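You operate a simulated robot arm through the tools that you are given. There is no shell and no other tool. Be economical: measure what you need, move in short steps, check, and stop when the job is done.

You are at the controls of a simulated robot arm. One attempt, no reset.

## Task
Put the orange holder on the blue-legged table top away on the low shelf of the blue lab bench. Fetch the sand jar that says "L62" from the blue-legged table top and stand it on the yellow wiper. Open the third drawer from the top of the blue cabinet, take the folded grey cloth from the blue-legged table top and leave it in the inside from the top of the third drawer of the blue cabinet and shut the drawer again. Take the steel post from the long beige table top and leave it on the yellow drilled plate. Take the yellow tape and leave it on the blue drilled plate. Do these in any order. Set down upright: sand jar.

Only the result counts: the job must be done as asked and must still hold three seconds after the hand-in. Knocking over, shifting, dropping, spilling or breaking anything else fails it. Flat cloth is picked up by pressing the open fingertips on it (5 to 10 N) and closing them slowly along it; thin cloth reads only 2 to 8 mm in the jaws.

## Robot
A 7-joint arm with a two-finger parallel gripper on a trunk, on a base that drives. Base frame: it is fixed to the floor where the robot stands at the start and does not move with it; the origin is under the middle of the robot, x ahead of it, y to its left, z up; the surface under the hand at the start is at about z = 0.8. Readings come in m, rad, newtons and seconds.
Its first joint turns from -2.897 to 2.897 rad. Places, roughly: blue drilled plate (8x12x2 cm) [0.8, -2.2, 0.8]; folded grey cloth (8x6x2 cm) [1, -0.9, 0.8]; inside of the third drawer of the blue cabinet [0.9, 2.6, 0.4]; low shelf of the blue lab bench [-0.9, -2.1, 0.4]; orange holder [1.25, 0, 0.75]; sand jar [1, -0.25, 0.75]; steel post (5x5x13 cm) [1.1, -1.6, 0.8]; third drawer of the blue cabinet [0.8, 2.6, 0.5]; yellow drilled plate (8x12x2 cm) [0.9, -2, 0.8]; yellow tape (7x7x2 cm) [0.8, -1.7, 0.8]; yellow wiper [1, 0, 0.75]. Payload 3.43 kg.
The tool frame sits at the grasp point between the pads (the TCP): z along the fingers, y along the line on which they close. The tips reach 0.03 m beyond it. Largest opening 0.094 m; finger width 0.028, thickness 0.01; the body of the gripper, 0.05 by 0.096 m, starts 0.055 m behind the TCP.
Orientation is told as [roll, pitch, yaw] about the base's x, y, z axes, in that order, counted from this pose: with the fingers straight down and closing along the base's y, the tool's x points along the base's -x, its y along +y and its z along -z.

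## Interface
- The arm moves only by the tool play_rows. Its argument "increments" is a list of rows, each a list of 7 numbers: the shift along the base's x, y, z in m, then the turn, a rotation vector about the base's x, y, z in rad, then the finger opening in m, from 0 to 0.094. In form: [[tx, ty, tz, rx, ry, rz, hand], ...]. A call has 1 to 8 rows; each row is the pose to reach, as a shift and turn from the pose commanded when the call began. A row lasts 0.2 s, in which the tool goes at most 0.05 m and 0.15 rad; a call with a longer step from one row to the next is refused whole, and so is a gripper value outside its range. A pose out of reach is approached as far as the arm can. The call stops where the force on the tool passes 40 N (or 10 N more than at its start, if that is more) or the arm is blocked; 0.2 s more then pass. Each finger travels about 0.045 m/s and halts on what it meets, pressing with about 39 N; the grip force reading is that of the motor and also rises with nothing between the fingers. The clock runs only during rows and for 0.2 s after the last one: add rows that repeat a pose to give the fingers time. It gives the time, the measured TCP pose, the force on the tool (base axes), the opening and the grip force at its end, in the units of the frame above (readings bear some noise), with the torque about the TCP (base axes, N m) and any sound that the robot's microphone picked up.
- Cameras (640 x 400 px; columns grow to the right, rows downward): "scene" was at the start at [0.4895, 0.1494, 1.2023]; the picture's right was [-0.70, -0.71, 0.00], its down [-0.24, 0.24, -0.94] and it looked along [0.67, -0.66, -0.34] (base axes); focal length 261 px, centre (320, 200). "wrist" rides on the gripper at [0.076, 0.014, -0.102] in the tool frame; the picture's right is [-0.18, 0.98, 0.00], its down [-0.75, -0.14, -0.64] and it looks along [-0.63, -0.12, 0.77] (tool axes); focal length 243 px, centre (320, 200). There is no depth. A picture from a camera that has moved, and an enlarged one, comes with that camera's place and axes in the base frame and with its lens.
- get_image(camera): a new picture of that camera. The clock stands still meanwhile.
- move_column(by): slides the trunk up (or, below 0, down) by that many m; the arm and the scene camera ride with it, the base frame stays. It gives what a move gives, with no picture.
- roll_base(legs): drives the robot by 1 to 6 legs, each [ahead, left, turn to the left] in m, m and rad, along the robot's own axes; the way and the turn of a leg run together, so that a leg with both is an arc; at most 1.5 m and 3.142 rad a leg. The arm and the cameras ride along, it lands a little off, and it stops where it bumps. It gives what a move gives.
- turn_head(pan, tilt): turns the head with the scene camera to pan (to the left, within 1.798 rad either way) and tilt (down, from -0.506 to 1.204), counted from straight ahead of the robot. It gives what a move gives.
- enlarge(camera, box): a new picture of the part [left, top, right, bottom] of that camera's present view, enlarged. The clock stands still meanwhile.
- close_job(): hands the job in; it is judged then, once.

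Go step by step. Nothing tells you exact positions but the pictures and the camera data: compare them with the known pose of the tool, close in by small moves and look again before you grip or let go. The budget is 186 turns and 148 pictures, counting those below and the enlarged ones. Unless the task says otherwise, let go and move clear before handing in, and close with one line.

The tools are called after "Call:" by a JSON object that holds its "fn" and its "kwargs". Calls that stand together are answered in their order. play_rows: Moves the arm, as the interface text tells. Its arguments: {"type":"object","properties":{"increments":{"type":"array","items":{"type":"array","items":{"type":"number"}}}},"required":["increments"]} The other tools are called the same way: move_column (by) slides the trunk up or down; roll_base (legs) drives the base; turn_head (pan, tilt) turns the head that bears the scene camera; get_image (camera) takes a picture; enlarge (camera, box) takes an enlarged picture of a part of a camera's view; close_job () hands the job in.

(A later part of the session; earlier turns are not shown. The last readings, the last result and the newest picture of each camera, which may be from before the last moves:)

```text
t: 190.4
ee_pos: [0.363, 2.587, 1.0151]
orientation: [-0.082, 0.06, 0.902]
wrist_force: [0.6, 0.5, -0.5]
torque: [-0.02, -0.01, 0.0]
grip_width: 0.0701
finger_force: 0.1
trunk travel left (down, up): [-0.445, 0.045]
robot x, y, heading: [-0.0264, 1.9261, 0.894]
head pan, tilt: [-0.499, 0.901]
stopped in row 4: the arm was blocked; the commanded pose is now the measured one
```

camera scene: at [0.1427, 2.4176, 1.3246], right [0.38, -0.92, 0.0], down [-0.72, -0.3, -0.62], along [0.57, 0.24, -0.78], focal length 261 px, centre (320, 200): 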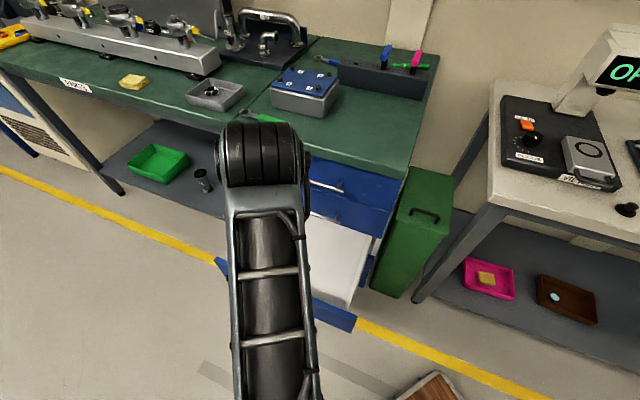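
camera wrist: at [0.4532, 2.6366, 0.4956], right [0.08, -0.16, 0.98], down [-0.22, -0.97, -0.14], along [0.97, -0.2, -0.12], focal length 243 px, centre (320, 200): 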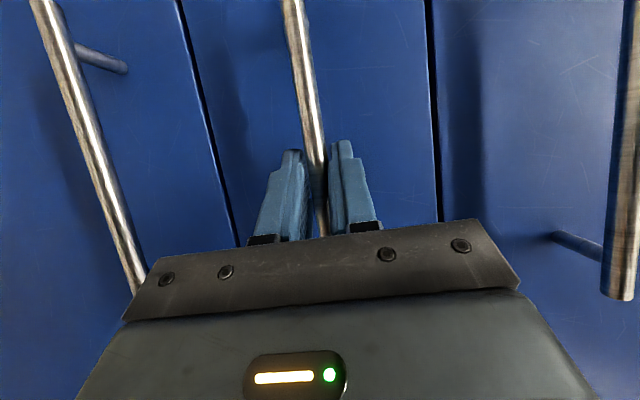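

Call:
{"fn": "play_rows", "kwargs": {"increments": [[0, 0, 0.0, 0.049, 0.0135, 0, 0.07], [0, 0, 0.0, 0.098, 0.027, 0, 0.07], [0, 0, 0.03, 0.098, 0.027, 0, 0.07]]}}

Call:
{"fn": "get_image", "kwargs": {"camera": "scene"}}

Call:
{"fn": "get_image", "kwargs": {"camera": "wrist"}}

```text
t: 191.4
ee_pos: [0.3731, 2.5629, 1.0194]
orientation: [-0.094, 0.038, 0.913]
wrist_force: [-0.5, 0.1, 0.0]
torque: [0.02, 0.0, 0.0]
grip_width: 0.0697
finger_force: 0.1
trunk travel left (down, up): [-0.445, 0.045]
robot x, y, heading: [-0.0265, 1.9249, 0.892]
head pan, tilt: [-0.499, 0.901]
stopped in row 3: the arm was blocked; the commanded pose is now the measured one
```

```text
48 pictures are left
camera scene: at [0.1423, 2.4179, 1.3245], right [0.38, -0.92, 0.0], down [-0.72, -0.3, -0.62], along [0.57, 0.24, -0.78], focal length 261 px, centre (320, 200)
```

scene: 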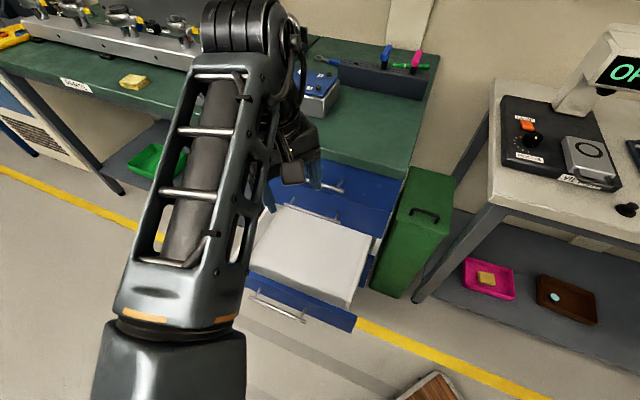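

```text
47 pictures are left
camera wrist: at [0.3112, 2.5206, 1.1217], right [-0.66, 0.74, -0.1], down [0.54, 0.57, 0.62], along [0.52, 0.36, -0.78], focal length 243 px, centre (320, 200)
```

wrist: 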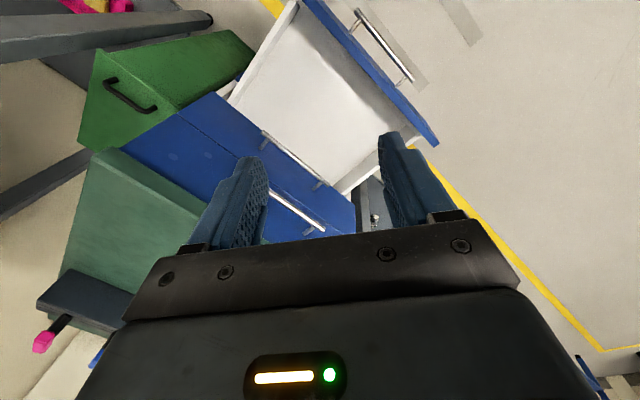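

The elbow swung to the left and is now against the head mast. I move the hand outward and right, a bit lower, to free it.

Call:
{"fn": "play_rows", "kwargs": {"increments": [[0.02, -0.02, -0.02, 0, 0, 0, 0.07], [0.045, -0.05, -0.03, 0, 0, 0, 0.07], [0.07, -0.08, -0.04, 0, 0, 0, 0.07], [0.095, -0.11, -0.04, 0, 0, 0, 0.07], [0.12, -0.14, -0.04, 0, 0, 0, 0.07]]}}

Call:
{"fn": "get_image", "kwargs": {"camera": "scene"}}

```text
t: 192.6
ee_pos: [0.4943, 2.4228, 0.9798]
orientation: [-0.089, 0.035, 0.913]
wrist_force: [0.8, 0.5, -0.4]
torque: [0.0, -0.02, -0.03]
grip_width: 0.0699
finger_force: 0.0
trunk travel left (down, up): [-0.445, 0.045]
robot x, y, heading: [-0.0244, 1.9257, 0.895]
head pan, tilt: [-0.499, 0.901]
```

```text
46 pictures are left
camera scene: at [0.1416, 2.4182, 1.3245], right [0.38, -0.92, 0.0], down [-0.72, -0.3, -0.62], along [0.57, 0.24, -0.78], focal length 261 px, centre (320, 200)
```

scene: 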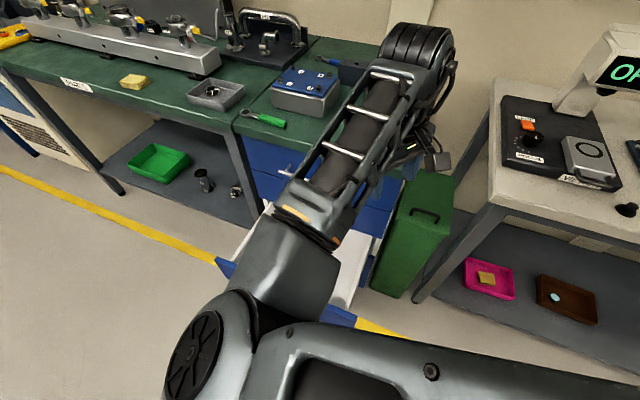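

That freed it, but the elbow is still on the left. I level the tool and test whether yawing clockwise brings the elbow back right.

Call:
{"fn": "play_rows", "kwargs": {"increments": [[0.0, -0.02, 0.0, 0.041, 0.025, -0.1, 0.07], [0.0, -0.04, 0.0, 0.082, 0.049, -0.2, 0.07], [0.0, -0.06, 0.0, 0.082, 0.049, -0.34, 0.07], [0.0, -0.08, 0.0, 0.082, 0.049, -0.48, 0.07], [0.0, -0.1, 0.0, 0.082, 0.049, -0.62, 0.07]]}}

Call:
{"fn": "get_image", "kwargs": {"camera": "scene"}}

```text
t: 193.8
ee_pos: [0.4913, 2.3234, 0.9789]
orientation: [0.005, 0.032, 0.293]
wrist_force: [0.1, 0.5, 0.3]
torque: [0.0, 0.03, 0.0]
grip_width: 0.07
finger_force: 0.1
trunk travel left (down, up): [-0.445, 0.045]
robot x, y, heading: [-0.0268, 1.9247, 0.893]
head pan, tilt: [-0.499, 0.901]
```

```text
45 pictures are left
camera scene: at [0.1422, 2.4181, 1.3245], right [0.38, -0.92, 0.0], down [-0.72, -0.3, -0.62], along [0.57, 0.24, -0.78], focal length 261 px, centre (320, 200)
```

scene: 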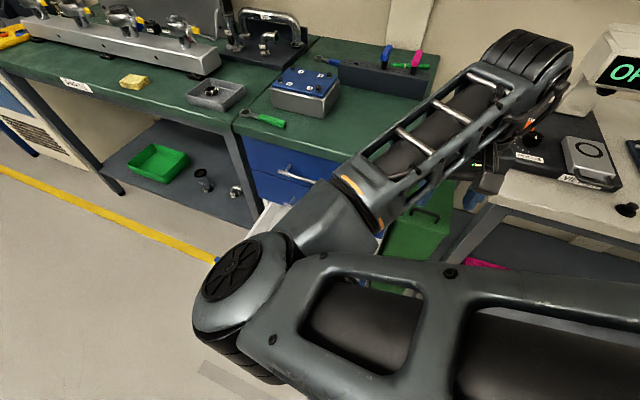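

Elbow-left is workable if I keep targets on the robot's right. Now I drive back to the cloth: turn to face -y, drive, then look.

Call:
{"fn": "roll_base", "kwargs": {"legs": [[0, 0, -0.893], [0, 0, -1.571], [1.2, 0, 0]]}}

Call:
{"fn": "turn_head", "kwargs": {"pan": 0.3, "tilt": 0.5}}

Call:
{"fn": "get_image", "kwargs": {"camera": "scene"}}

```text
t: 206.0
ee_pos: [-0.2751, 0.121, 0.9796]
orientation: [0.004, 0.032, -2.227]
wrist_force: [0.1, 1.0, 0.3]
torque: [0.01, 0.02, -0.01]
grip_width: 0.0699
finger_force: 0.0
trunk travel left (down, up): [-0.445, 0.045]
robot x, y, heading: [-0.0841, 0.7468, -1.628]
head pan, tilt: [-0.499, 0.901]
```

```text
t: 207.2
ee_pos: [-0.2748, 0.1218, 0.979]
orientation: [0.003, 0.029, -2.229]
wrist_force: [-0.1, 0.4, -1.0]
torque: [0.01, 0.02, -0.02]
grip_width: 0.0702
finger_force: 0.0
trunk travel left (down, up): [-0.445, 0.045]
robot x, y, heading: [-0.0821, 0.7431, -1.632]
head pan, tilt: [0.3, 0.499]
```

```text
44 pictures are left
camera scene: at [0.1272, 0.2235, 1.3584], right [-0.97, -0.24, 0.0], down [-0.11, 0.47, -0.88], along [0.21, -0.85, -0.48], focal length 261 px, centre (320, 200)
```

scene: 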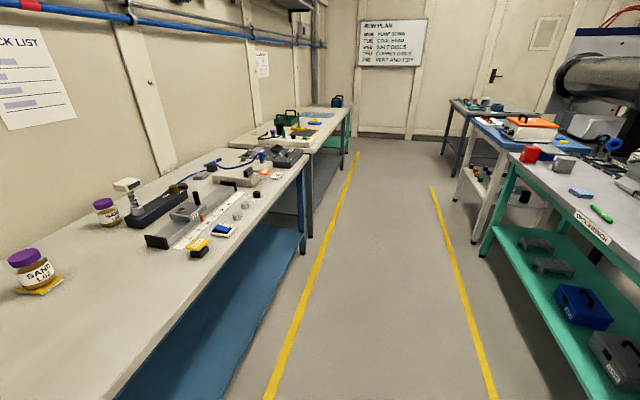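

Clear. I drive further, turn to face the blue-legged table and approach.

Call:
{"fn": "roll_base", "kwargs": {"legs": [[1.25, 0.08, 0], [0, 0, 1.63], [0.2, 0, 0]]}}

Call:
{"fn": "turn_head", "kwargs": {"pan": -0.5, "tilt": 0.75}}

Call:
{"fn": "get_image", "kwargs": {"camera": "scene"}}

```text
t: 218.7
ee_pos: [0.7661, -0.6643, 0.9787]
orientation: [0.004, 0.029, -0.592]
wrist_force: [-0.4, 0.1, -0.4]
torque: [0.01, -0.04, 0.0]
grip_width: 0.0701
finger_force: 0.1
trunk travel left (down, up): [-0.445, 0.045]
robot x, y, heading: [0.1304, -0.5145, 0.004]
head pan, tilt: [0.3, 0.499]
```

```text
t: 219.8
ee_pos: [0.7658, -0.6636, 0.9796]
orientation: [0.003, 0.029, -0.593]
wrist_force: [0.1, -0.7, -0.1]
torque: [0.0, 0.0, 0.01]
grip_width: 0.0701
finger_force: 0.1
trunk travel left (down, up): [-0.445, 0.045]
robot x, y, heading: [0.1267, -0.5163, 0.005]
head pan, tilt: [-0.499, 0.75]
```

```text
43 pictures are left
camera scene: at [0.6245, -0.3372, 1.3365], right [-0.47, -0.88, 0.0], down [-0.6, 0.32, -0.73], along [0.64, -0.35, -0.68], focal length 261 px, centre (320, 200)
```

scene: 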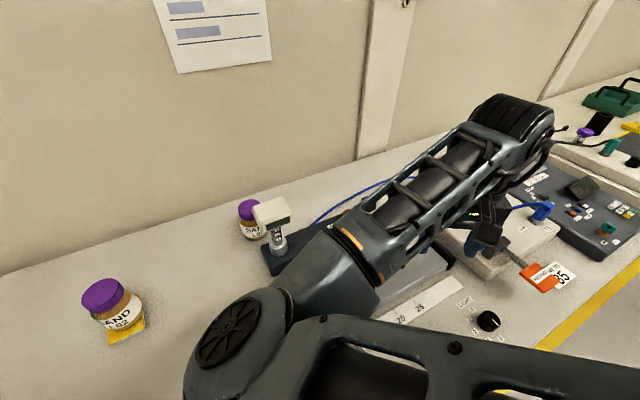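

Call:
{"fn": "get_image", "kwargs": {"camera": "wrist"}}

```text
42 pictures are left
camera wrist: at [0.7131, -0.6124, 1.084], right [0.7, 0.71, 0.0], down [0.56, -0.55, 0.62], along [0.44, -0.43, -0.79], focal length 243 px, centre (320, 200)
```

wrist: 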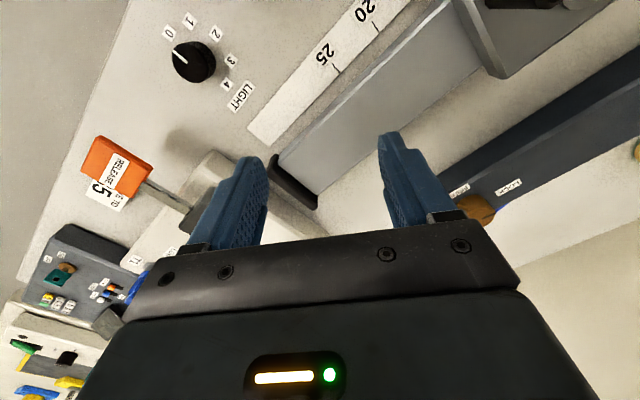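

The cloth is farther in. I extend the hand towards it at height and look with the wrist camera.

Call:
{"fn": "play_rows", "kwargs": {"increments": [[0.03, -0.03, 0.02, 0, 0, 0.05, 0.07], [0.06, -0.06, 0.02, 0, 0, 0.1, 0.07], [0.09, -0.09, 0.02, 0, 0, 0.15, 0.07], [0.12, -0.12, 0.02, 0, 0, 0.2, 0.07], [0.15, -0.15, 0.02, 0, 0, 0.25, 0.07], [0.17, -0.17, 0.02, 0, 0, 0.3, 0.07]]}}

Call:
{"fn": "get_image", "kwargs": {"camera": "wrist"}}

Call:
{"fn": "get_image", "kwargs": {"camera": "scene"}}

```text
t: 221.2
ee_pos: [0.9316, -0.777, 1.0248]
orientation: [0.003, 0.029, -0.307]
wrist_force: [0.1, -0.3, -0.4]
torque: [0.01, 0.03, -0.02]
grip_width: 0.07
finger_force: 0.0
out of reach, approached as far as the arm can: row 5, 6
trunk travel left (down, up): [-0.445, 0.045]
robot x, y, heading: [0.1298, -0.5165, 0.004]
head pan, tilt: [-0.499, 0.75]
```

```text
41 pictures are left
camera wrist: at [0.867, -0.7423, 1.1294], right [0.47, 0.88, 0.0], down [0.69, -0.37, 0.62], along [0.54, -0.29, -0.79], focal length 243 px, centre (320, 200)
```

wrist: 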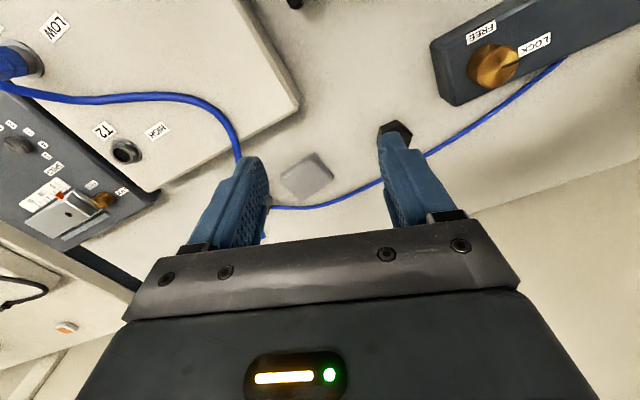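

```text
40 pictures are left
camera scene: at [0.625, -0.3375, 1.3361], right [-0.47, -0.88, 0.0], down [-0.6, 0.32, -0.73], along [0.64, -0.35, -0.68], focal length 261 px, centre (320, 200)
```

scene: 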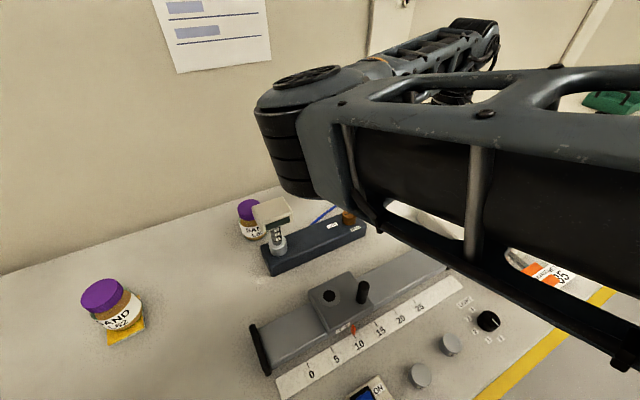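

The cloth is at about (1.036,-0.856), beside the blue cable. I move the base 10 cm closer and try to get over it.

Call:
{"fn": "roll_base", "kwargs": {"legs": [[0.1, 0.0, 0]]}}

Call:
{"fn": "play_rows", "kwargs": {"increments": [[0, -0.03, -0.03, 0, 0, 0, 0.07], [0, -0.06, -0.06, 0, 0, 0, 0.07], [0, -0.075, -0.08, 0, 0, 0, 0.07]]}}

Call:
{"fn": "get_image", "kwargs": {"camera": "wrist"}}

```text
t: 222.4
ee_pos: [1.0291, -0.7726, 1.0257]
orientation: [0.005, 0.03, -0.306]
wrist_force: [0.5, -0.8, -0.5]
torque: [0.04, 0.0, 0.02]
grip_width: 0.0698
finger_force: 0.1
trunk travel left (down, up): [-0.445, 0.045]
robot x, y, heading: [0.2268, -0.5129, 0.007]
head pan, tilt: [-0.499, 0.75]
```

```text
t: 223.2
ee_pos: [1.0219, -0.7704, 0.9541]
orientation: [0.001, 0.03, -0.305]
wrist_force: [0.0, 0.7, 0.4]
torque: [-0.02, 0.03, 0.0]
grip_width: 0.0701
finger_force: 0.1
out of reach, approached as far as the arm can: row 1, 2, 3
trunk travel left (down, up): [-0.445, 0.045]
robot x, y, heading: [0.2266, -0.5142, 0.01]
head pan, tilt: [-0.499, 0.75]
```

```text
39 pictures are left
camera wrist: at [0.9566, -0.7358, 1.0597], right [0.47, 0.88, 0.0], down [0.69, -0.37, 0.62], along [0.55, -0.29, -0.79], focal length 243 px, centre (320, 200)
```

wrist: 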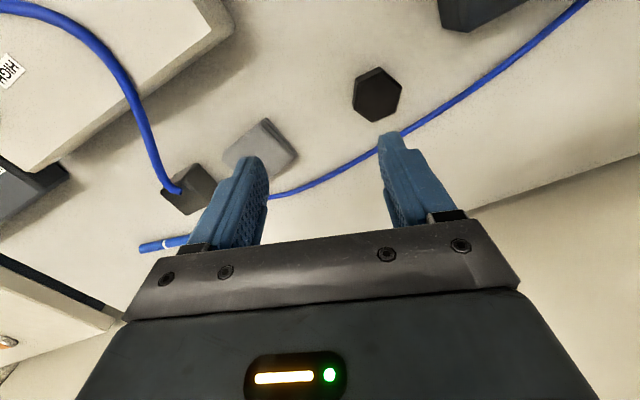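

The arm can't go further right with the elbow this way, so I shift the base instead to bring the hand over the cloth (≈1.038,-0.857).

Call:
{"fn": "roll_base", "kwargs": {"legs": [[0.01, -0.09, 0]]}}

Call:
{"fn": "get_image", "kwargs": {"camera": "wrist"}}

Call:
{"fn": "get_image", "kwargs": {"camera": "scene"}}

```text
t: 224.3
ee_pos: [1.0315, -0.8627, 0.955]
orientation: [0.003, 0.028, -0.307]
wrist_force: [-0.1, -0.3, 0.8]
torque: [-0.03, -0.01, -0.01]
grip_width: 0.0699
finger_force: 0.1
trunk travel left (down, up): [-0.445, 0.045]
robot x, y, heading: [0.239, -0.6051, 0.008]
head pan, tilt: [-0.499, 0.75]
```

```text
38 pictures are left
camera wrist: at [0.9662, -0.828, 1.0597], right [0.47, 0.88, 0.0], down [0.69, -0.37, 0.62], along [0.54, -0.29, -0.79], focal length 243 px, centre (320, 200)
```

wrist: 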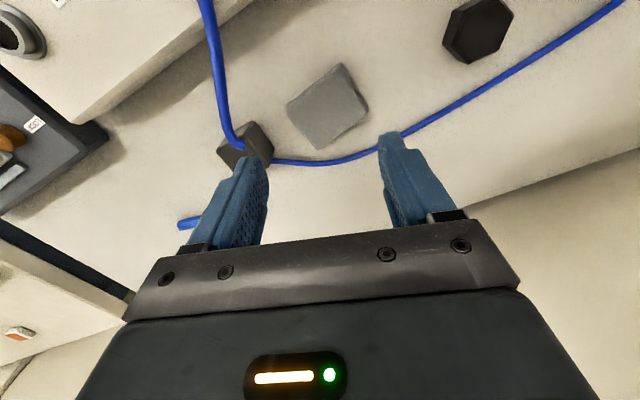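

```text
37 pictures are left
camera scene: at [0.7325, -0.4267, 1.3364], right [-0.47, -0.88, 0.0], down [-0.6, 0.32, -0.73], along [0.64, -0.35, -0.68], focal length 261 px, centre (320, 200)
```

scene: 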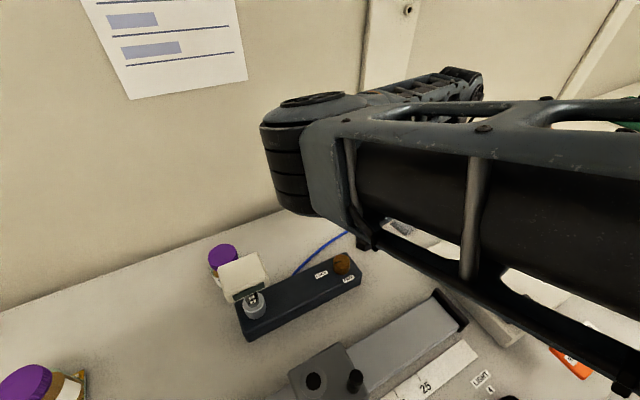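

Cloth centre (1.034,-0.856) is right under the hand. I set the opening to 45 mm and come down to just above it.

Call:
{"fn": "play_rows", "kwargs": {"increments": [[0.002, 0.006, -0.03, 0, 0, 0, 0.045], [0.002, 0.006, -0.06, 0, 0, 0, 0.045], [0.002, 0.006, -0.08, 0, 0, 0, 0.045], [0.002, 0.006, -0.095, 0, 0, 0, 0.045], [0.002, 0.006, -0.095, 0, 0, 0, 0.045]]}}

Call:
{"fn": "get_image", "kwargs": {"camera": "wrist"}}

```text
t: 225.5
ee_pos: [1.0321, -0.8564, 0.8604]
orientation: [0.003, 0.031, -0.306]
wrist_force: [-0.2, -0.2, -0.2]
torque: [-0.02, 0.05, -0.04]
grip_width: 0.0449
finger_force: 0.1
trunk travel left (down, up): [-0.445, 0.045]
robot x, y, heading: [0.2374, -0.607, 0.008]
head pan, tilt: [-0.499, 0.75]
```

```text
36 pictures are left
camera wrist: at [0.968, -0.8222, 0.965], right [0.47, 0.88, 0.0], down [0.69, -0.37, 0.62], along [0.54, -0.29, -0.79], focal length 243 px, centre (320, 200)
```

wrist: 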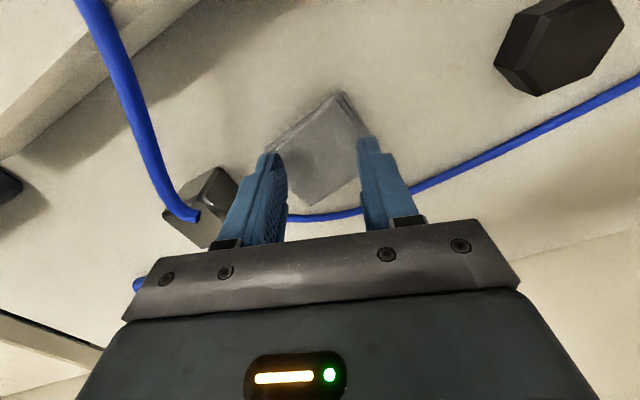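

Call:
{"fn": "play_rows", "kwargs": {"increments": [[0, 0, -0.005, 0, 0, 0, 0.042], [0, 0, -0.01, 0, 0, 0, 0.042], [0, 0, -0.013, 0, 0, 0, 0.042], [0, 0, -0.016, 0, 0, 0, 0.042]]}}

```text
t: 226.5
ee_pos: [1.0343, -0.8575, 0.85]
orientation: [0.002, 0.026, -0.309]
wrist_force: [-9.5, 6.8, 22.4]
torque: [0.09, 0.07, 0.0]
grip_width: 0.0416
finger_force: 0.1
trunk travel left (down, up): [-0.445, 0.045]
robot x, y, heading: [0.2369, -0.6018, 0.006]
head pan, tilt: [-0.499, 0.75]
stopped in row 4: the force on the tool passed its limit at 46 N (the readings are from after the stop); the commanded pose is now the measured one
```

Contact at TCP 0.85; slightly too firm. I ease up about 1.5 mm and check the force.

Call:
{"fn": "play_rows", "kwargs": {"increments": [[0, 0, 0.0015, 0, 0, 0, 0.042], [0, 0, 0.0015, 0, 0, 0, 0.042]]}}

```text
t: 227.1
ee_pos: [1.035, -0.8567, 0.8495]
orientation: [0.002, 0.026, -0.306]
wrist_force: [1.0, -0.2, 16.3]
torque: [-0.11, -0.23, 0.02]
grip_width: 0.0419
finger_force: 0.1
trunk travel left (down, up): [-0.445, 0.045]
robot x, y, heading: [0.2325, -0.6097, 0.008]
head pan, tilt: [-0.499, 0.75]
```

Call:
{"fn": "play_rows", "kwargs": {"increments": [[0, 0, 0.001, 0, 0, 0, 0.042], [0, 0, 0.001, 0, 0, 0, 0.04], [0, 0, 0.001, 0, 0, 0, 0.037], [0, 0, 0.001, 0, 0, 0, 0.034], [0, 0, 0.001, 0, 0, 0, 0.031], [0, 0, 0.001, 0, 0, 0, 0.028], [0, 0, 0.001, 0, 0, 0, 0.025]]}}

```text
t: 228.7
ee_pos: [1.0337, -0.8583, 0.85]
orientation: [0.0, 0.027, -0.31]
wrist_force: [-0.2, -1.3, 9.2]
torque: [-0.13, -0.08, -0.04]
grip_width: 0.0284
finger_force: 2.9
trunk travel left (down, up): [-0.445, 0.045]
robot x, y, heading: [0.2357, -0.6067, 0.006]
head pan, tilt: [-0.499, 0.75]
```

Pressing at 9 N, cloth gathering. I keep closing slowly.

Call:
{"fn": "play_rows", "kwargs": {"increments": [[0, 0, 0, 0, 0, 0, 0.022], [0, 0, 0, 0, 0, 0, 0.019], [0, 0, 0, 0, 0, 0, 0.016], [0, 0, 0, 0, 0, 0, 0.013], [0, 0, 0, 0, 0, 0, 0.01], [0, 0, 0, 0, 0, 0, 0.006], [0, 0, 0, 0, 0, 0, 0.0], [0, 0, 0, 0, 0, 0, 0.0]]}}

Call:
{"fn": "get_image", "kwargs": {"camera": "wrist"}}

```text
t: 230.5
ee_pos: [1.0345, -0.857, 0.8498]
orientation: [0.001, 0.029, -0.306]
wrist_force: [-1.3, -2.3, 8.0]
torque: [-0.11, -0.08, -0.01]
grip_width: 0.0
finger_force: 33.1
trunk travel left (down, up): [-0.445, 0.045]
robot x, y, heading: [0.2436, -0.606, 0.006]
head pan, tilt: [-0.499, 0.75]
```

```text
35 pictures are left
camera wrist: at [0.9687, -0.8222, 0.9544], right [0.47, 0.88, 0.0], down [0.69, -0.37, 0.62], along [0.55, -0.3, -0.78], focal length 243 px, centre (320, 200)
```

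wrist: 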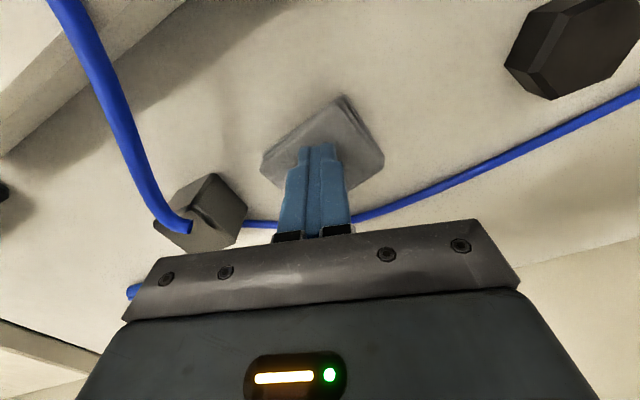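

The jaws closed empty: it slid over the fold. The cloth is a firm 2 cm stack, so I'll straddle its sides instead: rise, open wide and align yaw to the cloth.

Call:
{"fn": "play_rows", "kwargs": {"increments": [[0, 0, 0.03, 0, 0, 0, 0.0], [0, 0, 0.045, 0, 0, 0.1, 0.03], [0, 0, 0.045, 0, 0, 0.2, 0.06], [0, 0, 0.045, 0, 0, 0.3, 0.08], [0, 0, 0.045, 0, 0, 0.36, 0.085], [0, 0, 0.045, 0, 0, 0.36, 0.085]]}}

Call:
{"fn": "get_image", "kwargs": {"camera": "wrist"}}

```text
t: 231.9
ee_pos: [1.0346, -0.8564, 0.8949]
orientation: [0.001, 0.027, 0.054]
wrist_force: [-0.5, 0.2, 0.6]
torque: [-0.03, -0.03, 0.02]
grip_width: 0.0849
finger_force: 0.0
trunk travel left (down, up): [-0.445, 0.045]
robot x, y, heading: [0.2414, -0.6044, 0.007]
head pan, tilt: [-0.499, 0.75]
```

```text
34 pictures are left
camera wrist: at [0.9615, -0.8471, 0.9991], right [0.13, 0.99, 0.0], down [0.78, -0.1, 0.62], along [0.61, -0.08, -0.78], focal length 243 px, centre (320, 200)
```

wrist: 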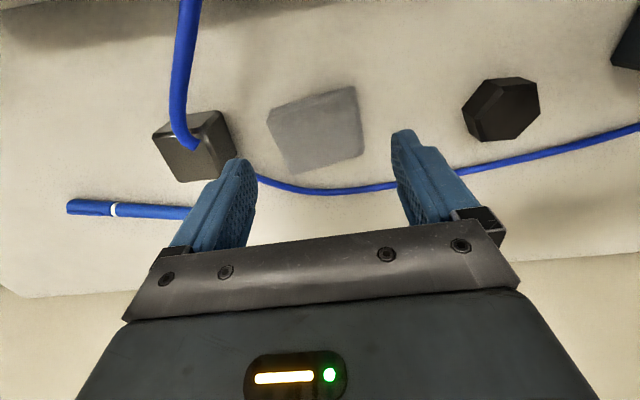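

Aligned well. The cloth is centred at (1.036,-0.858), ~6.3 cm wide; the cube is 1 cm from the left finger's path. I set the opening to 80 mm, shift 2 mm away and go down.

Call:
{"fn": "play_rows", "kwargs": {"increments": [[0.001, 0.002, -0.01, 0, 0, 0.08, 0.08], [0.001, 0.002, -0.03, 0, 0, 0.08, 0.08], [0.001, 0.002, -0.045, 0, 0, 0.08, 0.08], [0.001, 0.002, -0.055, 0, 0, 0.08, 0.08]]}}

Call:
{"fn": "get_image", "kwargs": {"camera": "wrist"}}

```text
t: 232.9
ee_pos: [1.0354, -0.8558, 0.8394]
orientation: [0.002, 0.029, 0.132]
wrist_force: [-0.6, 0.1, -0.4]
torque: [0.0, 0.0, 0.03]
grip_width: 0.0801
finger_force: 0.1
trunk travel left (down, up): [-0.445, 0.045]
robot x, y, heading: [0.2408, -0.6071, 0.006]
head pan, tilt: [-0.499, 0.75]
```

```text
33 pictures are left
camera wrist: at [0.9609, -0.8517, 0.9435], right [0.05, 1.0, 0.0], down [0.78, -0.04, 0.62], along [0.62, -0.04, -0.78], focal length 243 px, centre (320, 200)
```

wrist: 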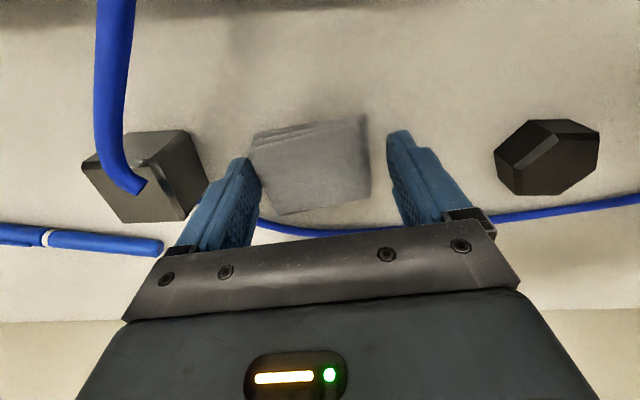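

The fingers straddle the cloth. I lower 4 mm more and close.

Call:
{"fn": "play_rows", "kwargs": {"increments": [[0, 0, -0.004, 0, 0, 0, 0.08], [0, 0, -0.004, 0, 0, 0, 0.07], [0, 0, -0.004, 0, 0, 0, 0.062], [0, 0, -0.004, 0, 0, 0, 0.055], [0, 0, -0.004, 0, 0, 0, 0.045], [0, 0, -0.004, 0, 0, 0, 0.03], [0, 0, -0.004, 0, 0, 0, 0.02], [0, 0, -0.004, 0, 0, 0, 0.01]]}}

Call:
{"fn": "get_image", "kwargs": {"camera": "wrist"}}

```text
t: 234.7
ee_pos: [1.0343, -0.8554, 0.8364]
orientation: [0.002, 0.029, 0.133]
wrist_force: [0.2, 0.8, -0.8]
torque: [0.01, 0.0, 0.05]
grip_width: 0.0685
finger_force: 39.2
trunk travel left (down, up): [-0.445, 0.045]
robot x, y, heading: [0.2411, -0.605, 0.006]
head pan, tilt: [-0.499, 0.75]
```

```text
32 pictures are left
camera wrist: at [0.9605, -0.8514, 0.9408], right [0.05, 1.0, 0.0], down [0.78, -0.04, 0.62], along [0.62, -0.04, -0.78], focal length 243 px, centre (320, 200)
```

wrist: 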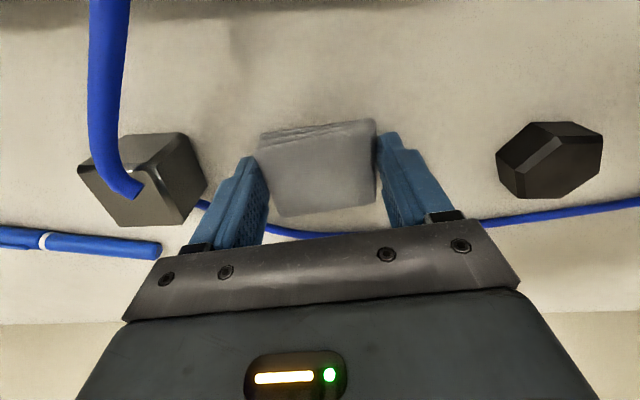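

It holds at 68.5 mm with 39 N. I lift and verify.

Call:
{"fn": "play_rows", "kwargs": {"increments": [[0, 0, 0.02, 0, 0, 0, 0.01], [0, 0, 0.05, 0, 0, 0, 0.01], [0, 0, 0.09, 0, 0, 0, 0.01], [-0.02, 0.01, 0.13, 0, 0, 0, 0.01]]}}

Call:
{"fn": "get_image", "kwargs": {"camera": "wrist"}}

```text
t: 235.7
ee_pos: [1.0154, -0.8473, 0.967]
orientation: [0.001, 0.028, 0.133]
wrist_force: [-0.3, 0.0, -0.3]
torque: [0.03, 0.01, 0.0]
grip_width: 0.0683
finger_force: 38.9
trunk travel left (down, up): [-0.445, 0.045]
robot x, y, heading: [0.2367, -0.6018, 0.007]
head pan, tilt: [-0.499, 0.75]
```

```text
31 pictures are left
camera wrist: at [0.9416, -0.8433, 1.0713], right [0.05, 1.0, 0.0], down [0.78, -0.04, 0.62], along [0.62, -0.03, -0.78], focal length 243 px, centre (320, 200)
```

wrist: 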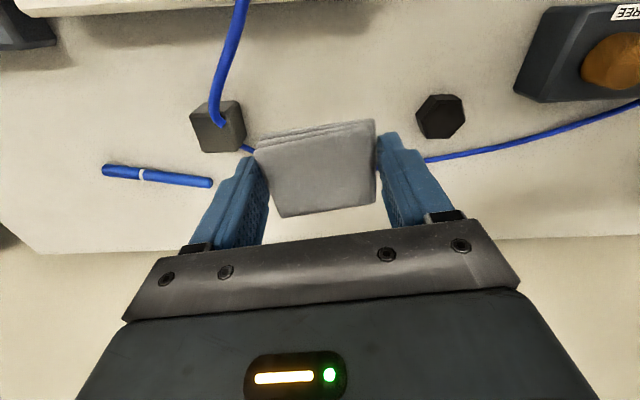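

Cloth held. I retract the arm moderately, back out and drive to the cabinet.

Call:
{"fn": "play_rows", "kwargs": {"increments": [[-0.03, 0.012, 0.01, 0, 0, 0, 0.01], [-0.06, 0.024, 0.02, 0, 0, 0, 0.01], [-0.09, 0.036, 0.02, 0, 0, 0, 0.01], [-0.11, 0.04, 0.02, 0, 0, 0, 0.01]]}}

Call:
{"fn": "roll_base", "kwargs": {"legs": [[-0.24, 0, 0], [0, 0, 1.56]]}}

Call:
{"fn": "turn_head", "kwargs": {"pan": -0.4, "tilt": 0.6}}

Call:
{"fn": "get_image", "kwargs": {"camera": "scene"}}

```text
t: 236.7
ee_pos: [0.9066, -0.8055, 0.9836]
orientation: [0.002, 0.029, 0.133]
wrist_force: [0.1, 0.8, 0.0]
torque: [0.0, -0.03, -0.01]
grip_width: 0.0684
finger_force: 38.7
trunk travel left (down, up): [-0.445, 0.045]
robot x, y, heading: [0.238, -0.6045, 0.007]
head pan, tilt: [-0.499, 0.75]
```

```text
t: 242.2
ee_pos: [0.2222, 0.0545, 0.9835]
orientation: [0.003, 0.029, 1.67]
wrist_force: [0.3, -0.5, 0.5]
torque: [-0.02, -0.01, 0.02]
grip_width: 0.0685
finger_force: 39.1
trunk travel left (down, up): [-0.445, 0.045]
robot x, y, heading: [-0.0039, -0.6056, 1.547]
head pan, tilt: [-0.499, 0.75]
```

```text
t: 242.9
ee_pos: [0.2219, 0.0546, 0.9835]
orientation: [0.0, 0.027, 1.671]
wrist_force: [-0.1, -0.2, -0.4]
torque: [0.02, -0.04, 0.0]
grip_width: 0.0686
finger_force: 38.9
trunk travel left (down, up): [-0.445, 0.045]
robot x, y, heading: [-0.0007, -0.6062, 1.547]
head pan, tilt: [-0.4, 0.6]
```

```text
30 pictures are left
camera scene: at [-0.1679, -0.099, 1.3493], right [0.91, -0.41, 0.0], down [-0.23, -0.51, -0.82], along [0.34, 0.75, -0.57], focal length 261 px, centre (320, 200)
```

scene: 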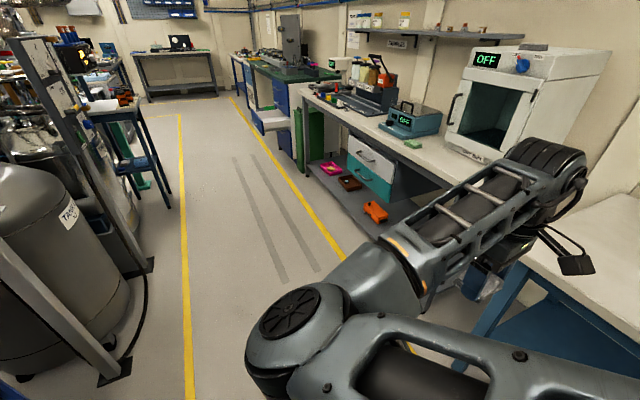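

The open drawer is visible ahead. I drive along +y to stand beside it.

Call:
{"fn": "roll_base", "kwargs": {"legs": [[1.2, -0.03, 0], [1.18, -0.08, 0.02]]}}

Call:
{"fn": "turn_head", "kwargs": {"pan": -0.6, "tilt": 0.85}}

Call:
{"fn": "get_image", "kwargs": {"camera": "scene"}}

Call:
{"fn": "get_image", "kwargs": {"camera": "wrist"}}

```text
t: 254.6
ee_pos: [0.3751, 2.4318, 0.9839]
orientation: [0.001, 0.028, 1.677]
wrist_force: [-0.3, -0.2, -1.3]
torque: [-0.01, 0.0, -0.01]
grip_width: 0.0683
finger_force: 38.9
trunk travel left (down, up): [-0.445, 0.045]
robot x, y, heading: [0.154, 1.7691, 1.553]
head pan, tilt: [-0.4, 0.6]
```

```text
t: 255.3
ee_pos: [0.3745, 2.433, 0.9824]
orientation: [0.003, 0.028, 1.677]
wrist_force: [-0.8, 0.3, -0.1]
torque: [-0.01, 0.0, 0.0]
grip_width: 0.0682
finger_force: 38.9
trunk travel left (down, up): [-0.445, 0.045]
robot x, y, heading: [0.1563, 1.77, 1.552]
head pan, tilt: [-0.6, 0.85]
```

```text
29 pictures are left
camera scene: at [-0.0036, 2.259, 1.3285], right [0.81, -0.58, 0.0], down [-0.44, -0.61, -0.66], along [0.38, 0.54, -0.75], focal length 261 px, centre (320, 200)
```

scene: 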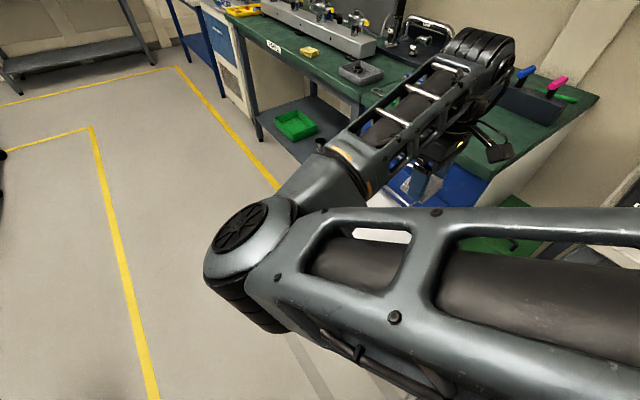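

```text
28 pictures are left
camera wrist: at [0.3692, 2.3576, 1.0879], right [-1.0, 0.08, 0.0], down [0.06, 0.78, 0.62], along [0.05, 0.62, -0.78], focal length 243 px, centre (320, 200)
```

wrist: 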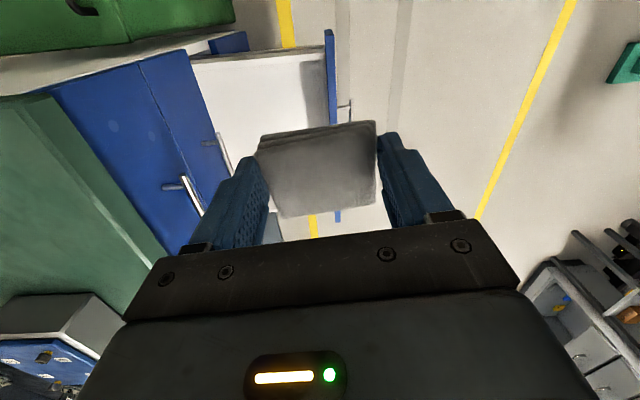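

I shift the base right and forward slightly, then move the hand above the drawer's interior (≈0.46,2.60) before lowering.

Call:
{"fn": "roll_base", "kwargs": {"legs": [[0.06, -0.05, 0]]}}

Call:
{"fn": "play_rows", "kwargs": {"increments": [[0.01, 0.03, 0, 0, 0, 0, 0.01], [0.02, 0.06, 0, 0, 0, 0, 0.01], [0.03, 0.09, 0, 0, 0, 0, 0.01], [0.03, 0.1, 0, 0, 0, 0, 0.01]]}}

Call:
{"fn": "get_image", "kwargs": {"camera": "wrist"}}

```text
t: 256.4
ee_pos: [0.4262, 2.4905, 0.9829]
orientation: [0.002, 0.029, 1.674]
wrist_force: [-0.2, 0.4, -0.7]
torque: [0.02, 0.02, 0.02]
grip_width: 0.0686
finger_force: 39.1
trunk travel left (down, up): [-0.445, 0.045]
robot x, y, heading: [0.2074, 1.8305, 1.552]
head pan, tilt: [-0.6, 0.85]
```

```text
t: 257.4
ee_pos: [0.4573, 2.5923, 0.9821]
orientation: [0.001, 0.028, 1.675]
wrist_force: [-0.4, 0.9, -0.2]
torque: [0.03, 0.02, 0.04]
grip_width: 0.0685
finger_force: 38.7
trunk travel left (down, up): [-0.445, 0.045]
robot x, y, heading: [0.207, 1.8302, 1.552]
head pan, tilt: [-0.6, 0.85]
```

```text
27 pictures are left
camera wrist: at [0.4516, 2.5182, 1.0877], right [-1.0, 0.08, 0.0], down [0.06, 0.78, 0.62], along [0.05, 0.62, -0.78], focal length 243 px, centre (320, 200)
```

wrist: 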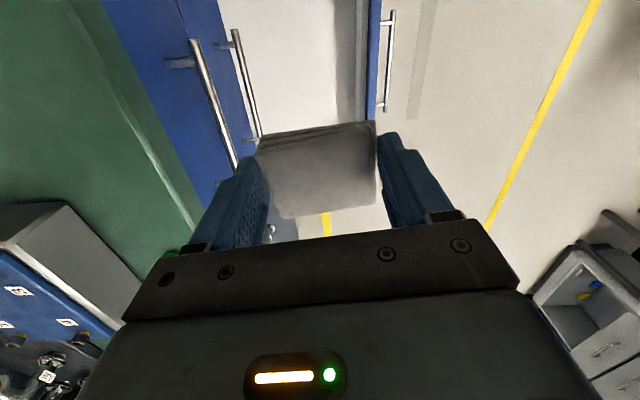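

Positions agree: drawer front at x≈0.36, handles at x≈0.59; the hand is between. I lower the trunk.

Call:
{"fn": "move_column", "kwargs": {"by": -0.4}}

Call:
{"fn": "get_image", "kwargs": {"camera": "wrist"}}

Call:
{"fn": "get_image", "kwargs": {"camera": "scene"}}

```text
t: 261.2
ee_pos: [0.4579, 2.5933, 0.5837]
orientation: [0.001, 0.027, 1.675]
wrist_force: [0.9, 0.6, -0.5]
torque: [0.01, -0.01, -0.03]
grip_width: 0.0683
finger_force: 39.4
trunk travel left (down, up): [-0.045, 0.445]
robot x, y, heading: [0.2085, 1.8297, 1.551]
head pan, tilt: [-0.6, 0.85]
```

```text
26 pictures are left
camera wrist: at [0.4517, 2.5178, 0.6877], right [-1.0, 0.08, 0.0], down [0.06, 0.78, 0.62], along [0.05, 0.62, -0.78], focal length 243 px, centre (320, 200)
```

wrist: 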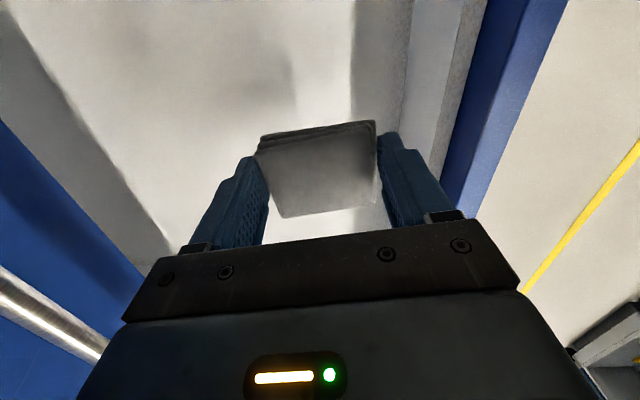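

```text
25 pictures are left
camera scene: at [0.0481, 2.319, 0.9285], right [0.81, -0.58, 0.0], down [-0.44, -0.61, -0.66], along [0.38, 0.54, -0.75], focal length 261 px, centre (320, 200)
```

scene: 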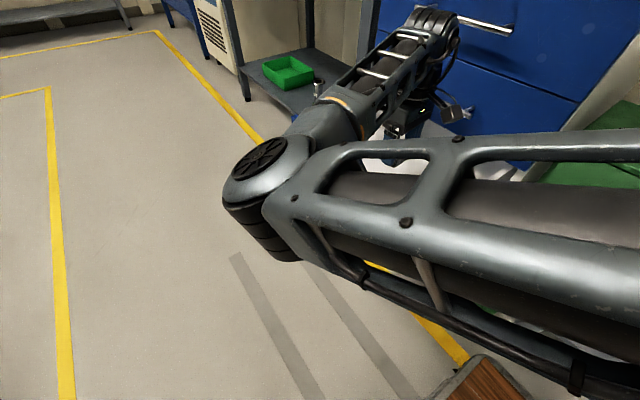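

Over the drawer. I lower in steps until the cloth touches the bottom.

Call:
{"fn": "play_rows", "kwargs": {"increments": [[0, 0, -0.03, 0, 0, 0, 0.01], [0, 0, -0.06, 0, 0, 0, 0.01], [0, 0, -0.08, 0, 0, 0, 0.01], [0, 0, -0.09, 0, 0, 0, 0.01], [0, 0, -0.1, 0, 0, 0, 0.01], [0, 0, -0.108, 0, 0, 0, 0.01]]}}

Call:
{"fn": "get_image", "kwargs": {"camera": "wrist"}}

```text
t: 262.6
ee_pos: [0.4588, 2.5915, 0.4768]
orientation: [0.001, 0.027, 1.673]
wrist_force: [0.3, -5.0, 17.0]
torque: [-0.06, 0.02, -0.02]
grip_width: 0.0682
finger_force: 38.8
trunk travel left (down, up): [-0.045, 0.445]
robot x, y, heading: [0.2088, 1.8294, 1.55]
head pan, tilt: [-0.6, 0.85]
```

```text
24 pictures are left
camera wrist: at [0.4529, 2.517, 0.5814], right [-1.0, 0.08, -0.01], down [0.06, 0.78, 0.62], along [0.06, 0.62, -0.78], focal length 243 px, centre (320, 200)
```

wrist: 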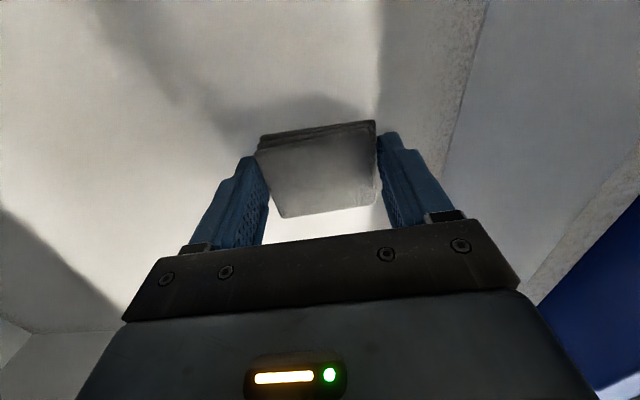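

The cloth rests on the drawer bottom. I open and rise.

Call:
{"fn": "play_rows", "kwargs": {"increments": [[0, 0, 0.001, 0, 0, 0, 0.07], [0, 0, 0.001, 0, 0, 0, 0.08], [0, 0, 0.001, 0, 0, 0, 0.085], [0, 0, 0.001, 0, 0, 0, 0.085], [0, 0, 0.04, 0, 0, 0, 0.085], [0, 0, 0.085, 0, 0, 0, 0.085], [0, 0, 0.13, 0, 0, 0, 0.085]]}}

Call:
{"fn": "get_image", "kwargs": {"camera": "wrist"}}

```text
t: 264.2
ee_pos: [0.4569, 2.5924, 0.6058]
orientation: [0.002, 0.028, 1.675]
wrist_force: [-1.0, -1.3, 0.6]
torque: [-0.01, -0.04, 0.03]
grip_width: 0.085
finger_force: 0.1
trunk travel left (down, up): [-0.045, 0.445]
robot x, y, heading: [0.2052, 1.8322, 1.551]
head pan, tilt: [-0.6, 0.85]
```

```text
23 pictures are left
camera wrist: at [0.4516, 2.5178, 0.71], right [-1.0, 0.08, 0.0], down [0.06, 0.78, 0.62], along [0.05, 0.62, -0.78], focal length 243 px, centre (320, 200)
```

wrist: 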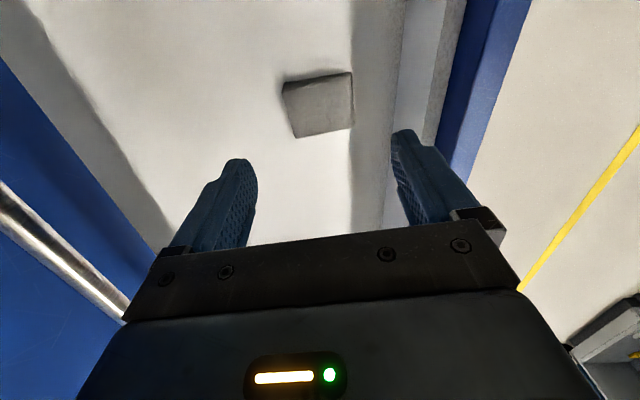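

The cloth lies in the drawer. To shut it I'll push the handle from outside: rise, strafe the base left so the hand is in front of the drawer, close the fingers and tilt the tips slightly forward.

Call:
{"fn": "play_rows", "kwargs": {"increments": [[0, 0, 0.03, 0, 0, 0, 0.06], [0, 0, 0.06, 0, 0, 0, 0.03], [0, 0, 0.06, 0, 0, 0, 0.0], [0, 0, 0.06, 0, 0, 0, 0.0]]}}

Call:
{"fn": "roll_base", "kwargs": {"legs": [[0.02, 0.22, 0]]}}

Call:
{"fn": "play_rows", "kwargs": {"increments": [[0, 0, 0, 0, -0.14, 0, 0.0], [0, 0, 0, 0, -0.28, 0, 0.0], [0, 0, 0, 0, -0.42, 0, 0.0], [0, 0, 0, 0, -0.5, 0, 0.0]]}}

Call:
{"fn": "get_image", "kwargs": {"camera": "wrist"}}

Call:
{"fn": "get_image", "kwargs": {"camera": "scene"}}

```text
t: 265.2
ee_pos: [0.4572, 2.5926, 0.6657]
orientation: [0.003, 0.028, 1.675]
wrist_force: [1.0, 0.3, -0.3]
torque: [0.03, -0.02, -0.02]
grip_width: 0.0002
finger_force: 0.0
trunk travel left (down, up): [-0.045, 0.445]
robot x, y, heading: [0.2085, 1.8283, 1.551]
head pan, tilt: [-0.6, 0.85]
```

```text
t: 266.9
ee_pos: [0.2351, 2.6188, 0.6663]
orientation: [0.003, 0.028, 1.679]
wrist_force: [-0.2, -0.7, -0.6]
torque: [-0.02, -0.02, 0.0]
grip_width: 0.0
finger_force: 32.8
trunk travel left (down, up): [-0.045, 0.445]
robot x, y, heading: [-0.0124, 1.8511, 1.549]
head pan, tilt: [-0.6, 0.85]
```

```text
t: 267.9
ee_pos: [0.2358, 2.6174, 0.6656]
orientation: [-0.501, 0.075, 1.652]
wrist_force: [-0.3, 0.2, -0.1]
torque: [0.01, -0.04, -0.03]
grip_width: 0.0
finger_force: 33.1
trunk travel left (down, up): [-0.045, 0.445]
robot x, y, heading: [-0.014, 1.8524, 1.549]
head pan, tilt: [-0.6, 0.85]
```

```text
22 pictures are left
camera wrist: at [0.1798, 2.5422, 0.7546], right [-0.87, 0.08, -0.48], down [-0.25, 0.78, 0.57], along [0.42, 0.62, -0.66], focal length 243 px, centre (320, 200)
```

wrist: 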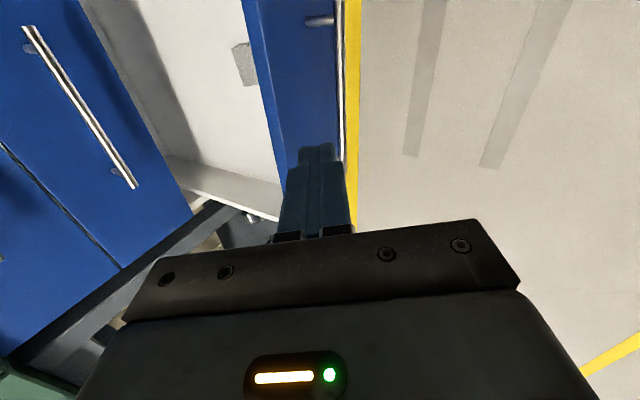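

```text
21 pictures are left
camera scene: at [-0.1727, 2.3436, 0.9285], right [0.81, -0.58, 0.0], down [-0.44, -0.61, -0.66], along [0.38, 0.54, -0.75], focal length 261 px, centre (320, 200)
```

scene: 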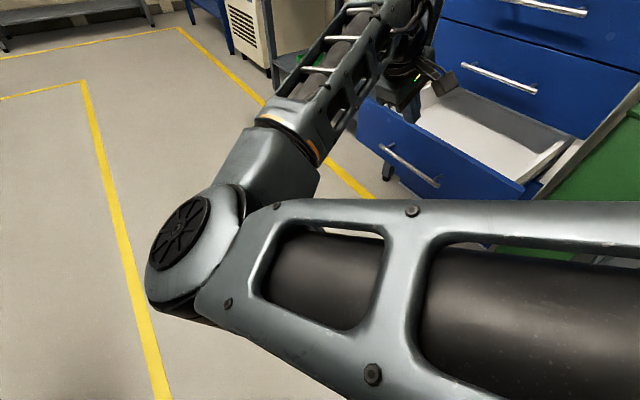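

The handle bar is at x≈0.312, z≈0.48. I lower the fingertips to its height, in front of it.

Call:
{"fn": "play_rows", "kwargs": {"increments": [[0, 0, -0.045, 0, 0, 0, 0], [0, 0, -0.09, 0, 0, 0, 0], [0, 0, -0.135, 0, 0, 0, 0], [0, 0, -0.167, 0, 0, 0, 0], [0.03, 0, -0.167, 0, 0, 0, 0]]}}

Call:
{"fn": "get_image", "kwargs": {"camera": "wrist"}}

Call:
{"fn": "enlarge", "kwargs": {"camera": "scene", "box": [300, 0, 560, 195]}}

```text
t: 269.1
ee_pos: [0.2654, 2.6166, 0.4993]
orientation: [-0.496, 0.075, 1.651]
wrist_force: [-1.0, -0.2, 0.1]
torque: [0.03, 0.0, -0.01]
grip_width: 0.0
finger_force: 32.8
trunk travel left (down, up): [-0.045, 0.445]
robot x, y, heading: [-0.0135, 1.8538, 1.547]
head pan, tilt: [-0.6, 0.85]
```

```text
20 pictures are left
camera wrist: at [0.21, 2.5414, 0.5878], right [-0.87, 0.08, -0.48], down [-0.25, 0.78, 0.57], along [0.42, 0.62, -0.66], focal length 243 px, centre (320, 200)
```

wrist: 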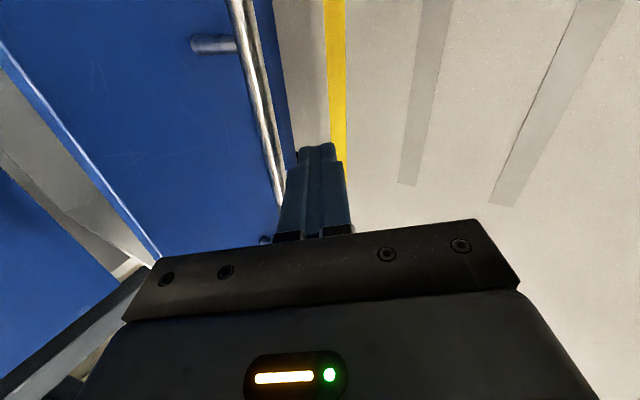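

```text
2.05 times, centred on (430, 98) of scene
camera zoom: at [-0.1733, 2.3434, 0.9284], right [0.81, -0.58, 0.0], down [-0.44, -0.61, -0.66], along [0.38, 0.54, -0.75], focal length 536 px, centre (94, 410)
```

zoom: 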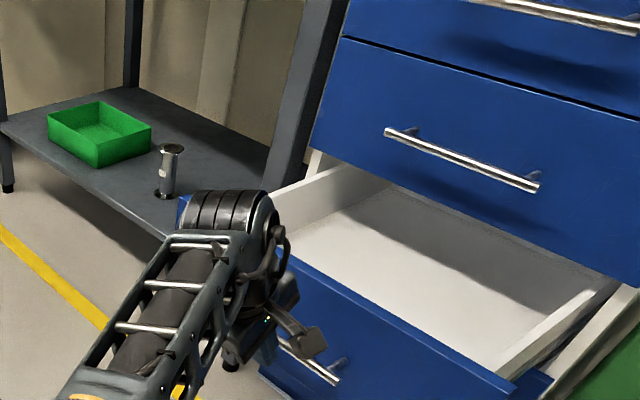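

Fingertips sit in front of the bar. I push by strafing the base to the right, in steps.

Call:
{"fn": "roll_base", "kwargs": {"legs": [[0, -0.14, 0]]}}

Call:
{"fn": "enlarge", "kwargs": {"camera": "scene", "box": [250, 0, 510, 195]}}

```text
t: 270.4
ee_pos: [0.4025, 2.6132, 0.5011]
orientation: [-0.497, 0.076, 1.653]
wrist_force: [-0.1, -0.8, 0.7]
torque: [-0.01, 0.01, -0.02]
grip_width: 0.0
finger_force: 33.2
trunk travel left (down, up): [-0.045, 0.445]
robot x, y, heading: [0.1224, 1.852, 1.557]
head pan, tilt: [-0.6, 0.85]
```

```text
2.05 times, centred on (380, 98) of scene
camera zoom: at [-0.0359, 2.3407, 0.9284], right [0.81, -0.58, 0.0], down [-0.44, -0.61, -0.66], along [0.38, 0.54, -0.75], focal length 536 px, centre (197, 410)
```

zoom: 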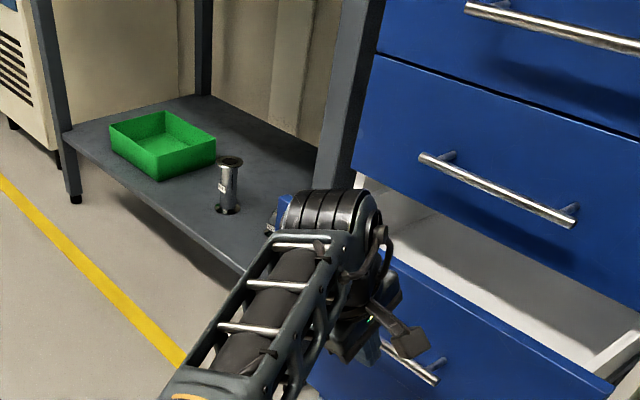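

The drawer is closing. Another 9 cm, then check clearance.

Call:
{"fn": "roll_base", "kwargs": {"legs": [[0, -0.09, 0]]}}

Call:
{"fn": "get_image", "kwargs": {"camera": "scene"}}

Call:
{"fn": "get_image", "kwargs": {"camera": "wrist"}}

```text
t: 271.5
ee_pos: [0.4958, 2.6125, 0.4997]
orientation: [-0.499, 0.075, 1.65]
wrist_force: [-0.1, 0.1, -0.1]
torque: [0.02, 0.0, -0.01]
grip_width: 0.0002
finger_force: 33.0
trunk travel left (down, up): [-0.045, 0.445]
robot x, y, heading: [0.2165, 1.8496, 1.552]
head pan, tilt: [-0.6, 0.85]
```

```text
17 pictures are left
camera scene: at [0.0559, 2.3392, 0.9284], right [0.81, -0.58, 0.0], down [-0.44, -0.61, -0.66], along [0.38, 0.54, -0.75], focal length 261 px, centre (320, 200)
```

scene: 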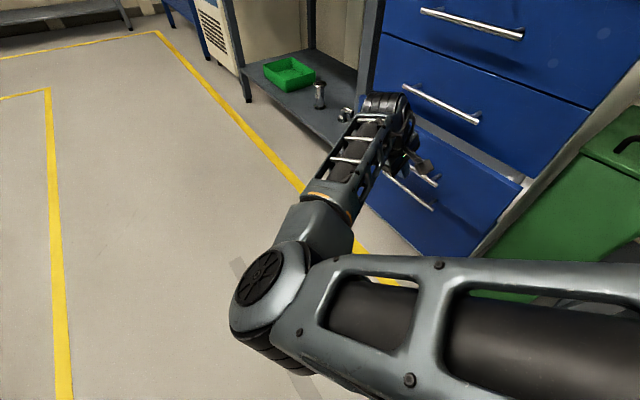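

```text
16 pictures are left
camera wrist: at [0.4392, 2.5371, 0.5883], right [-0.87, 0.08, -0.48], down [-0.25, 0.78, 0.57], along [0.42, 0.62, -0.66], focal length 243 px, centre (320, 200)
```

wrist: 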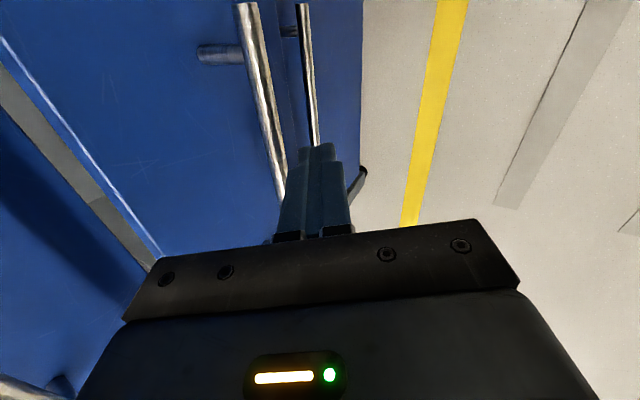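

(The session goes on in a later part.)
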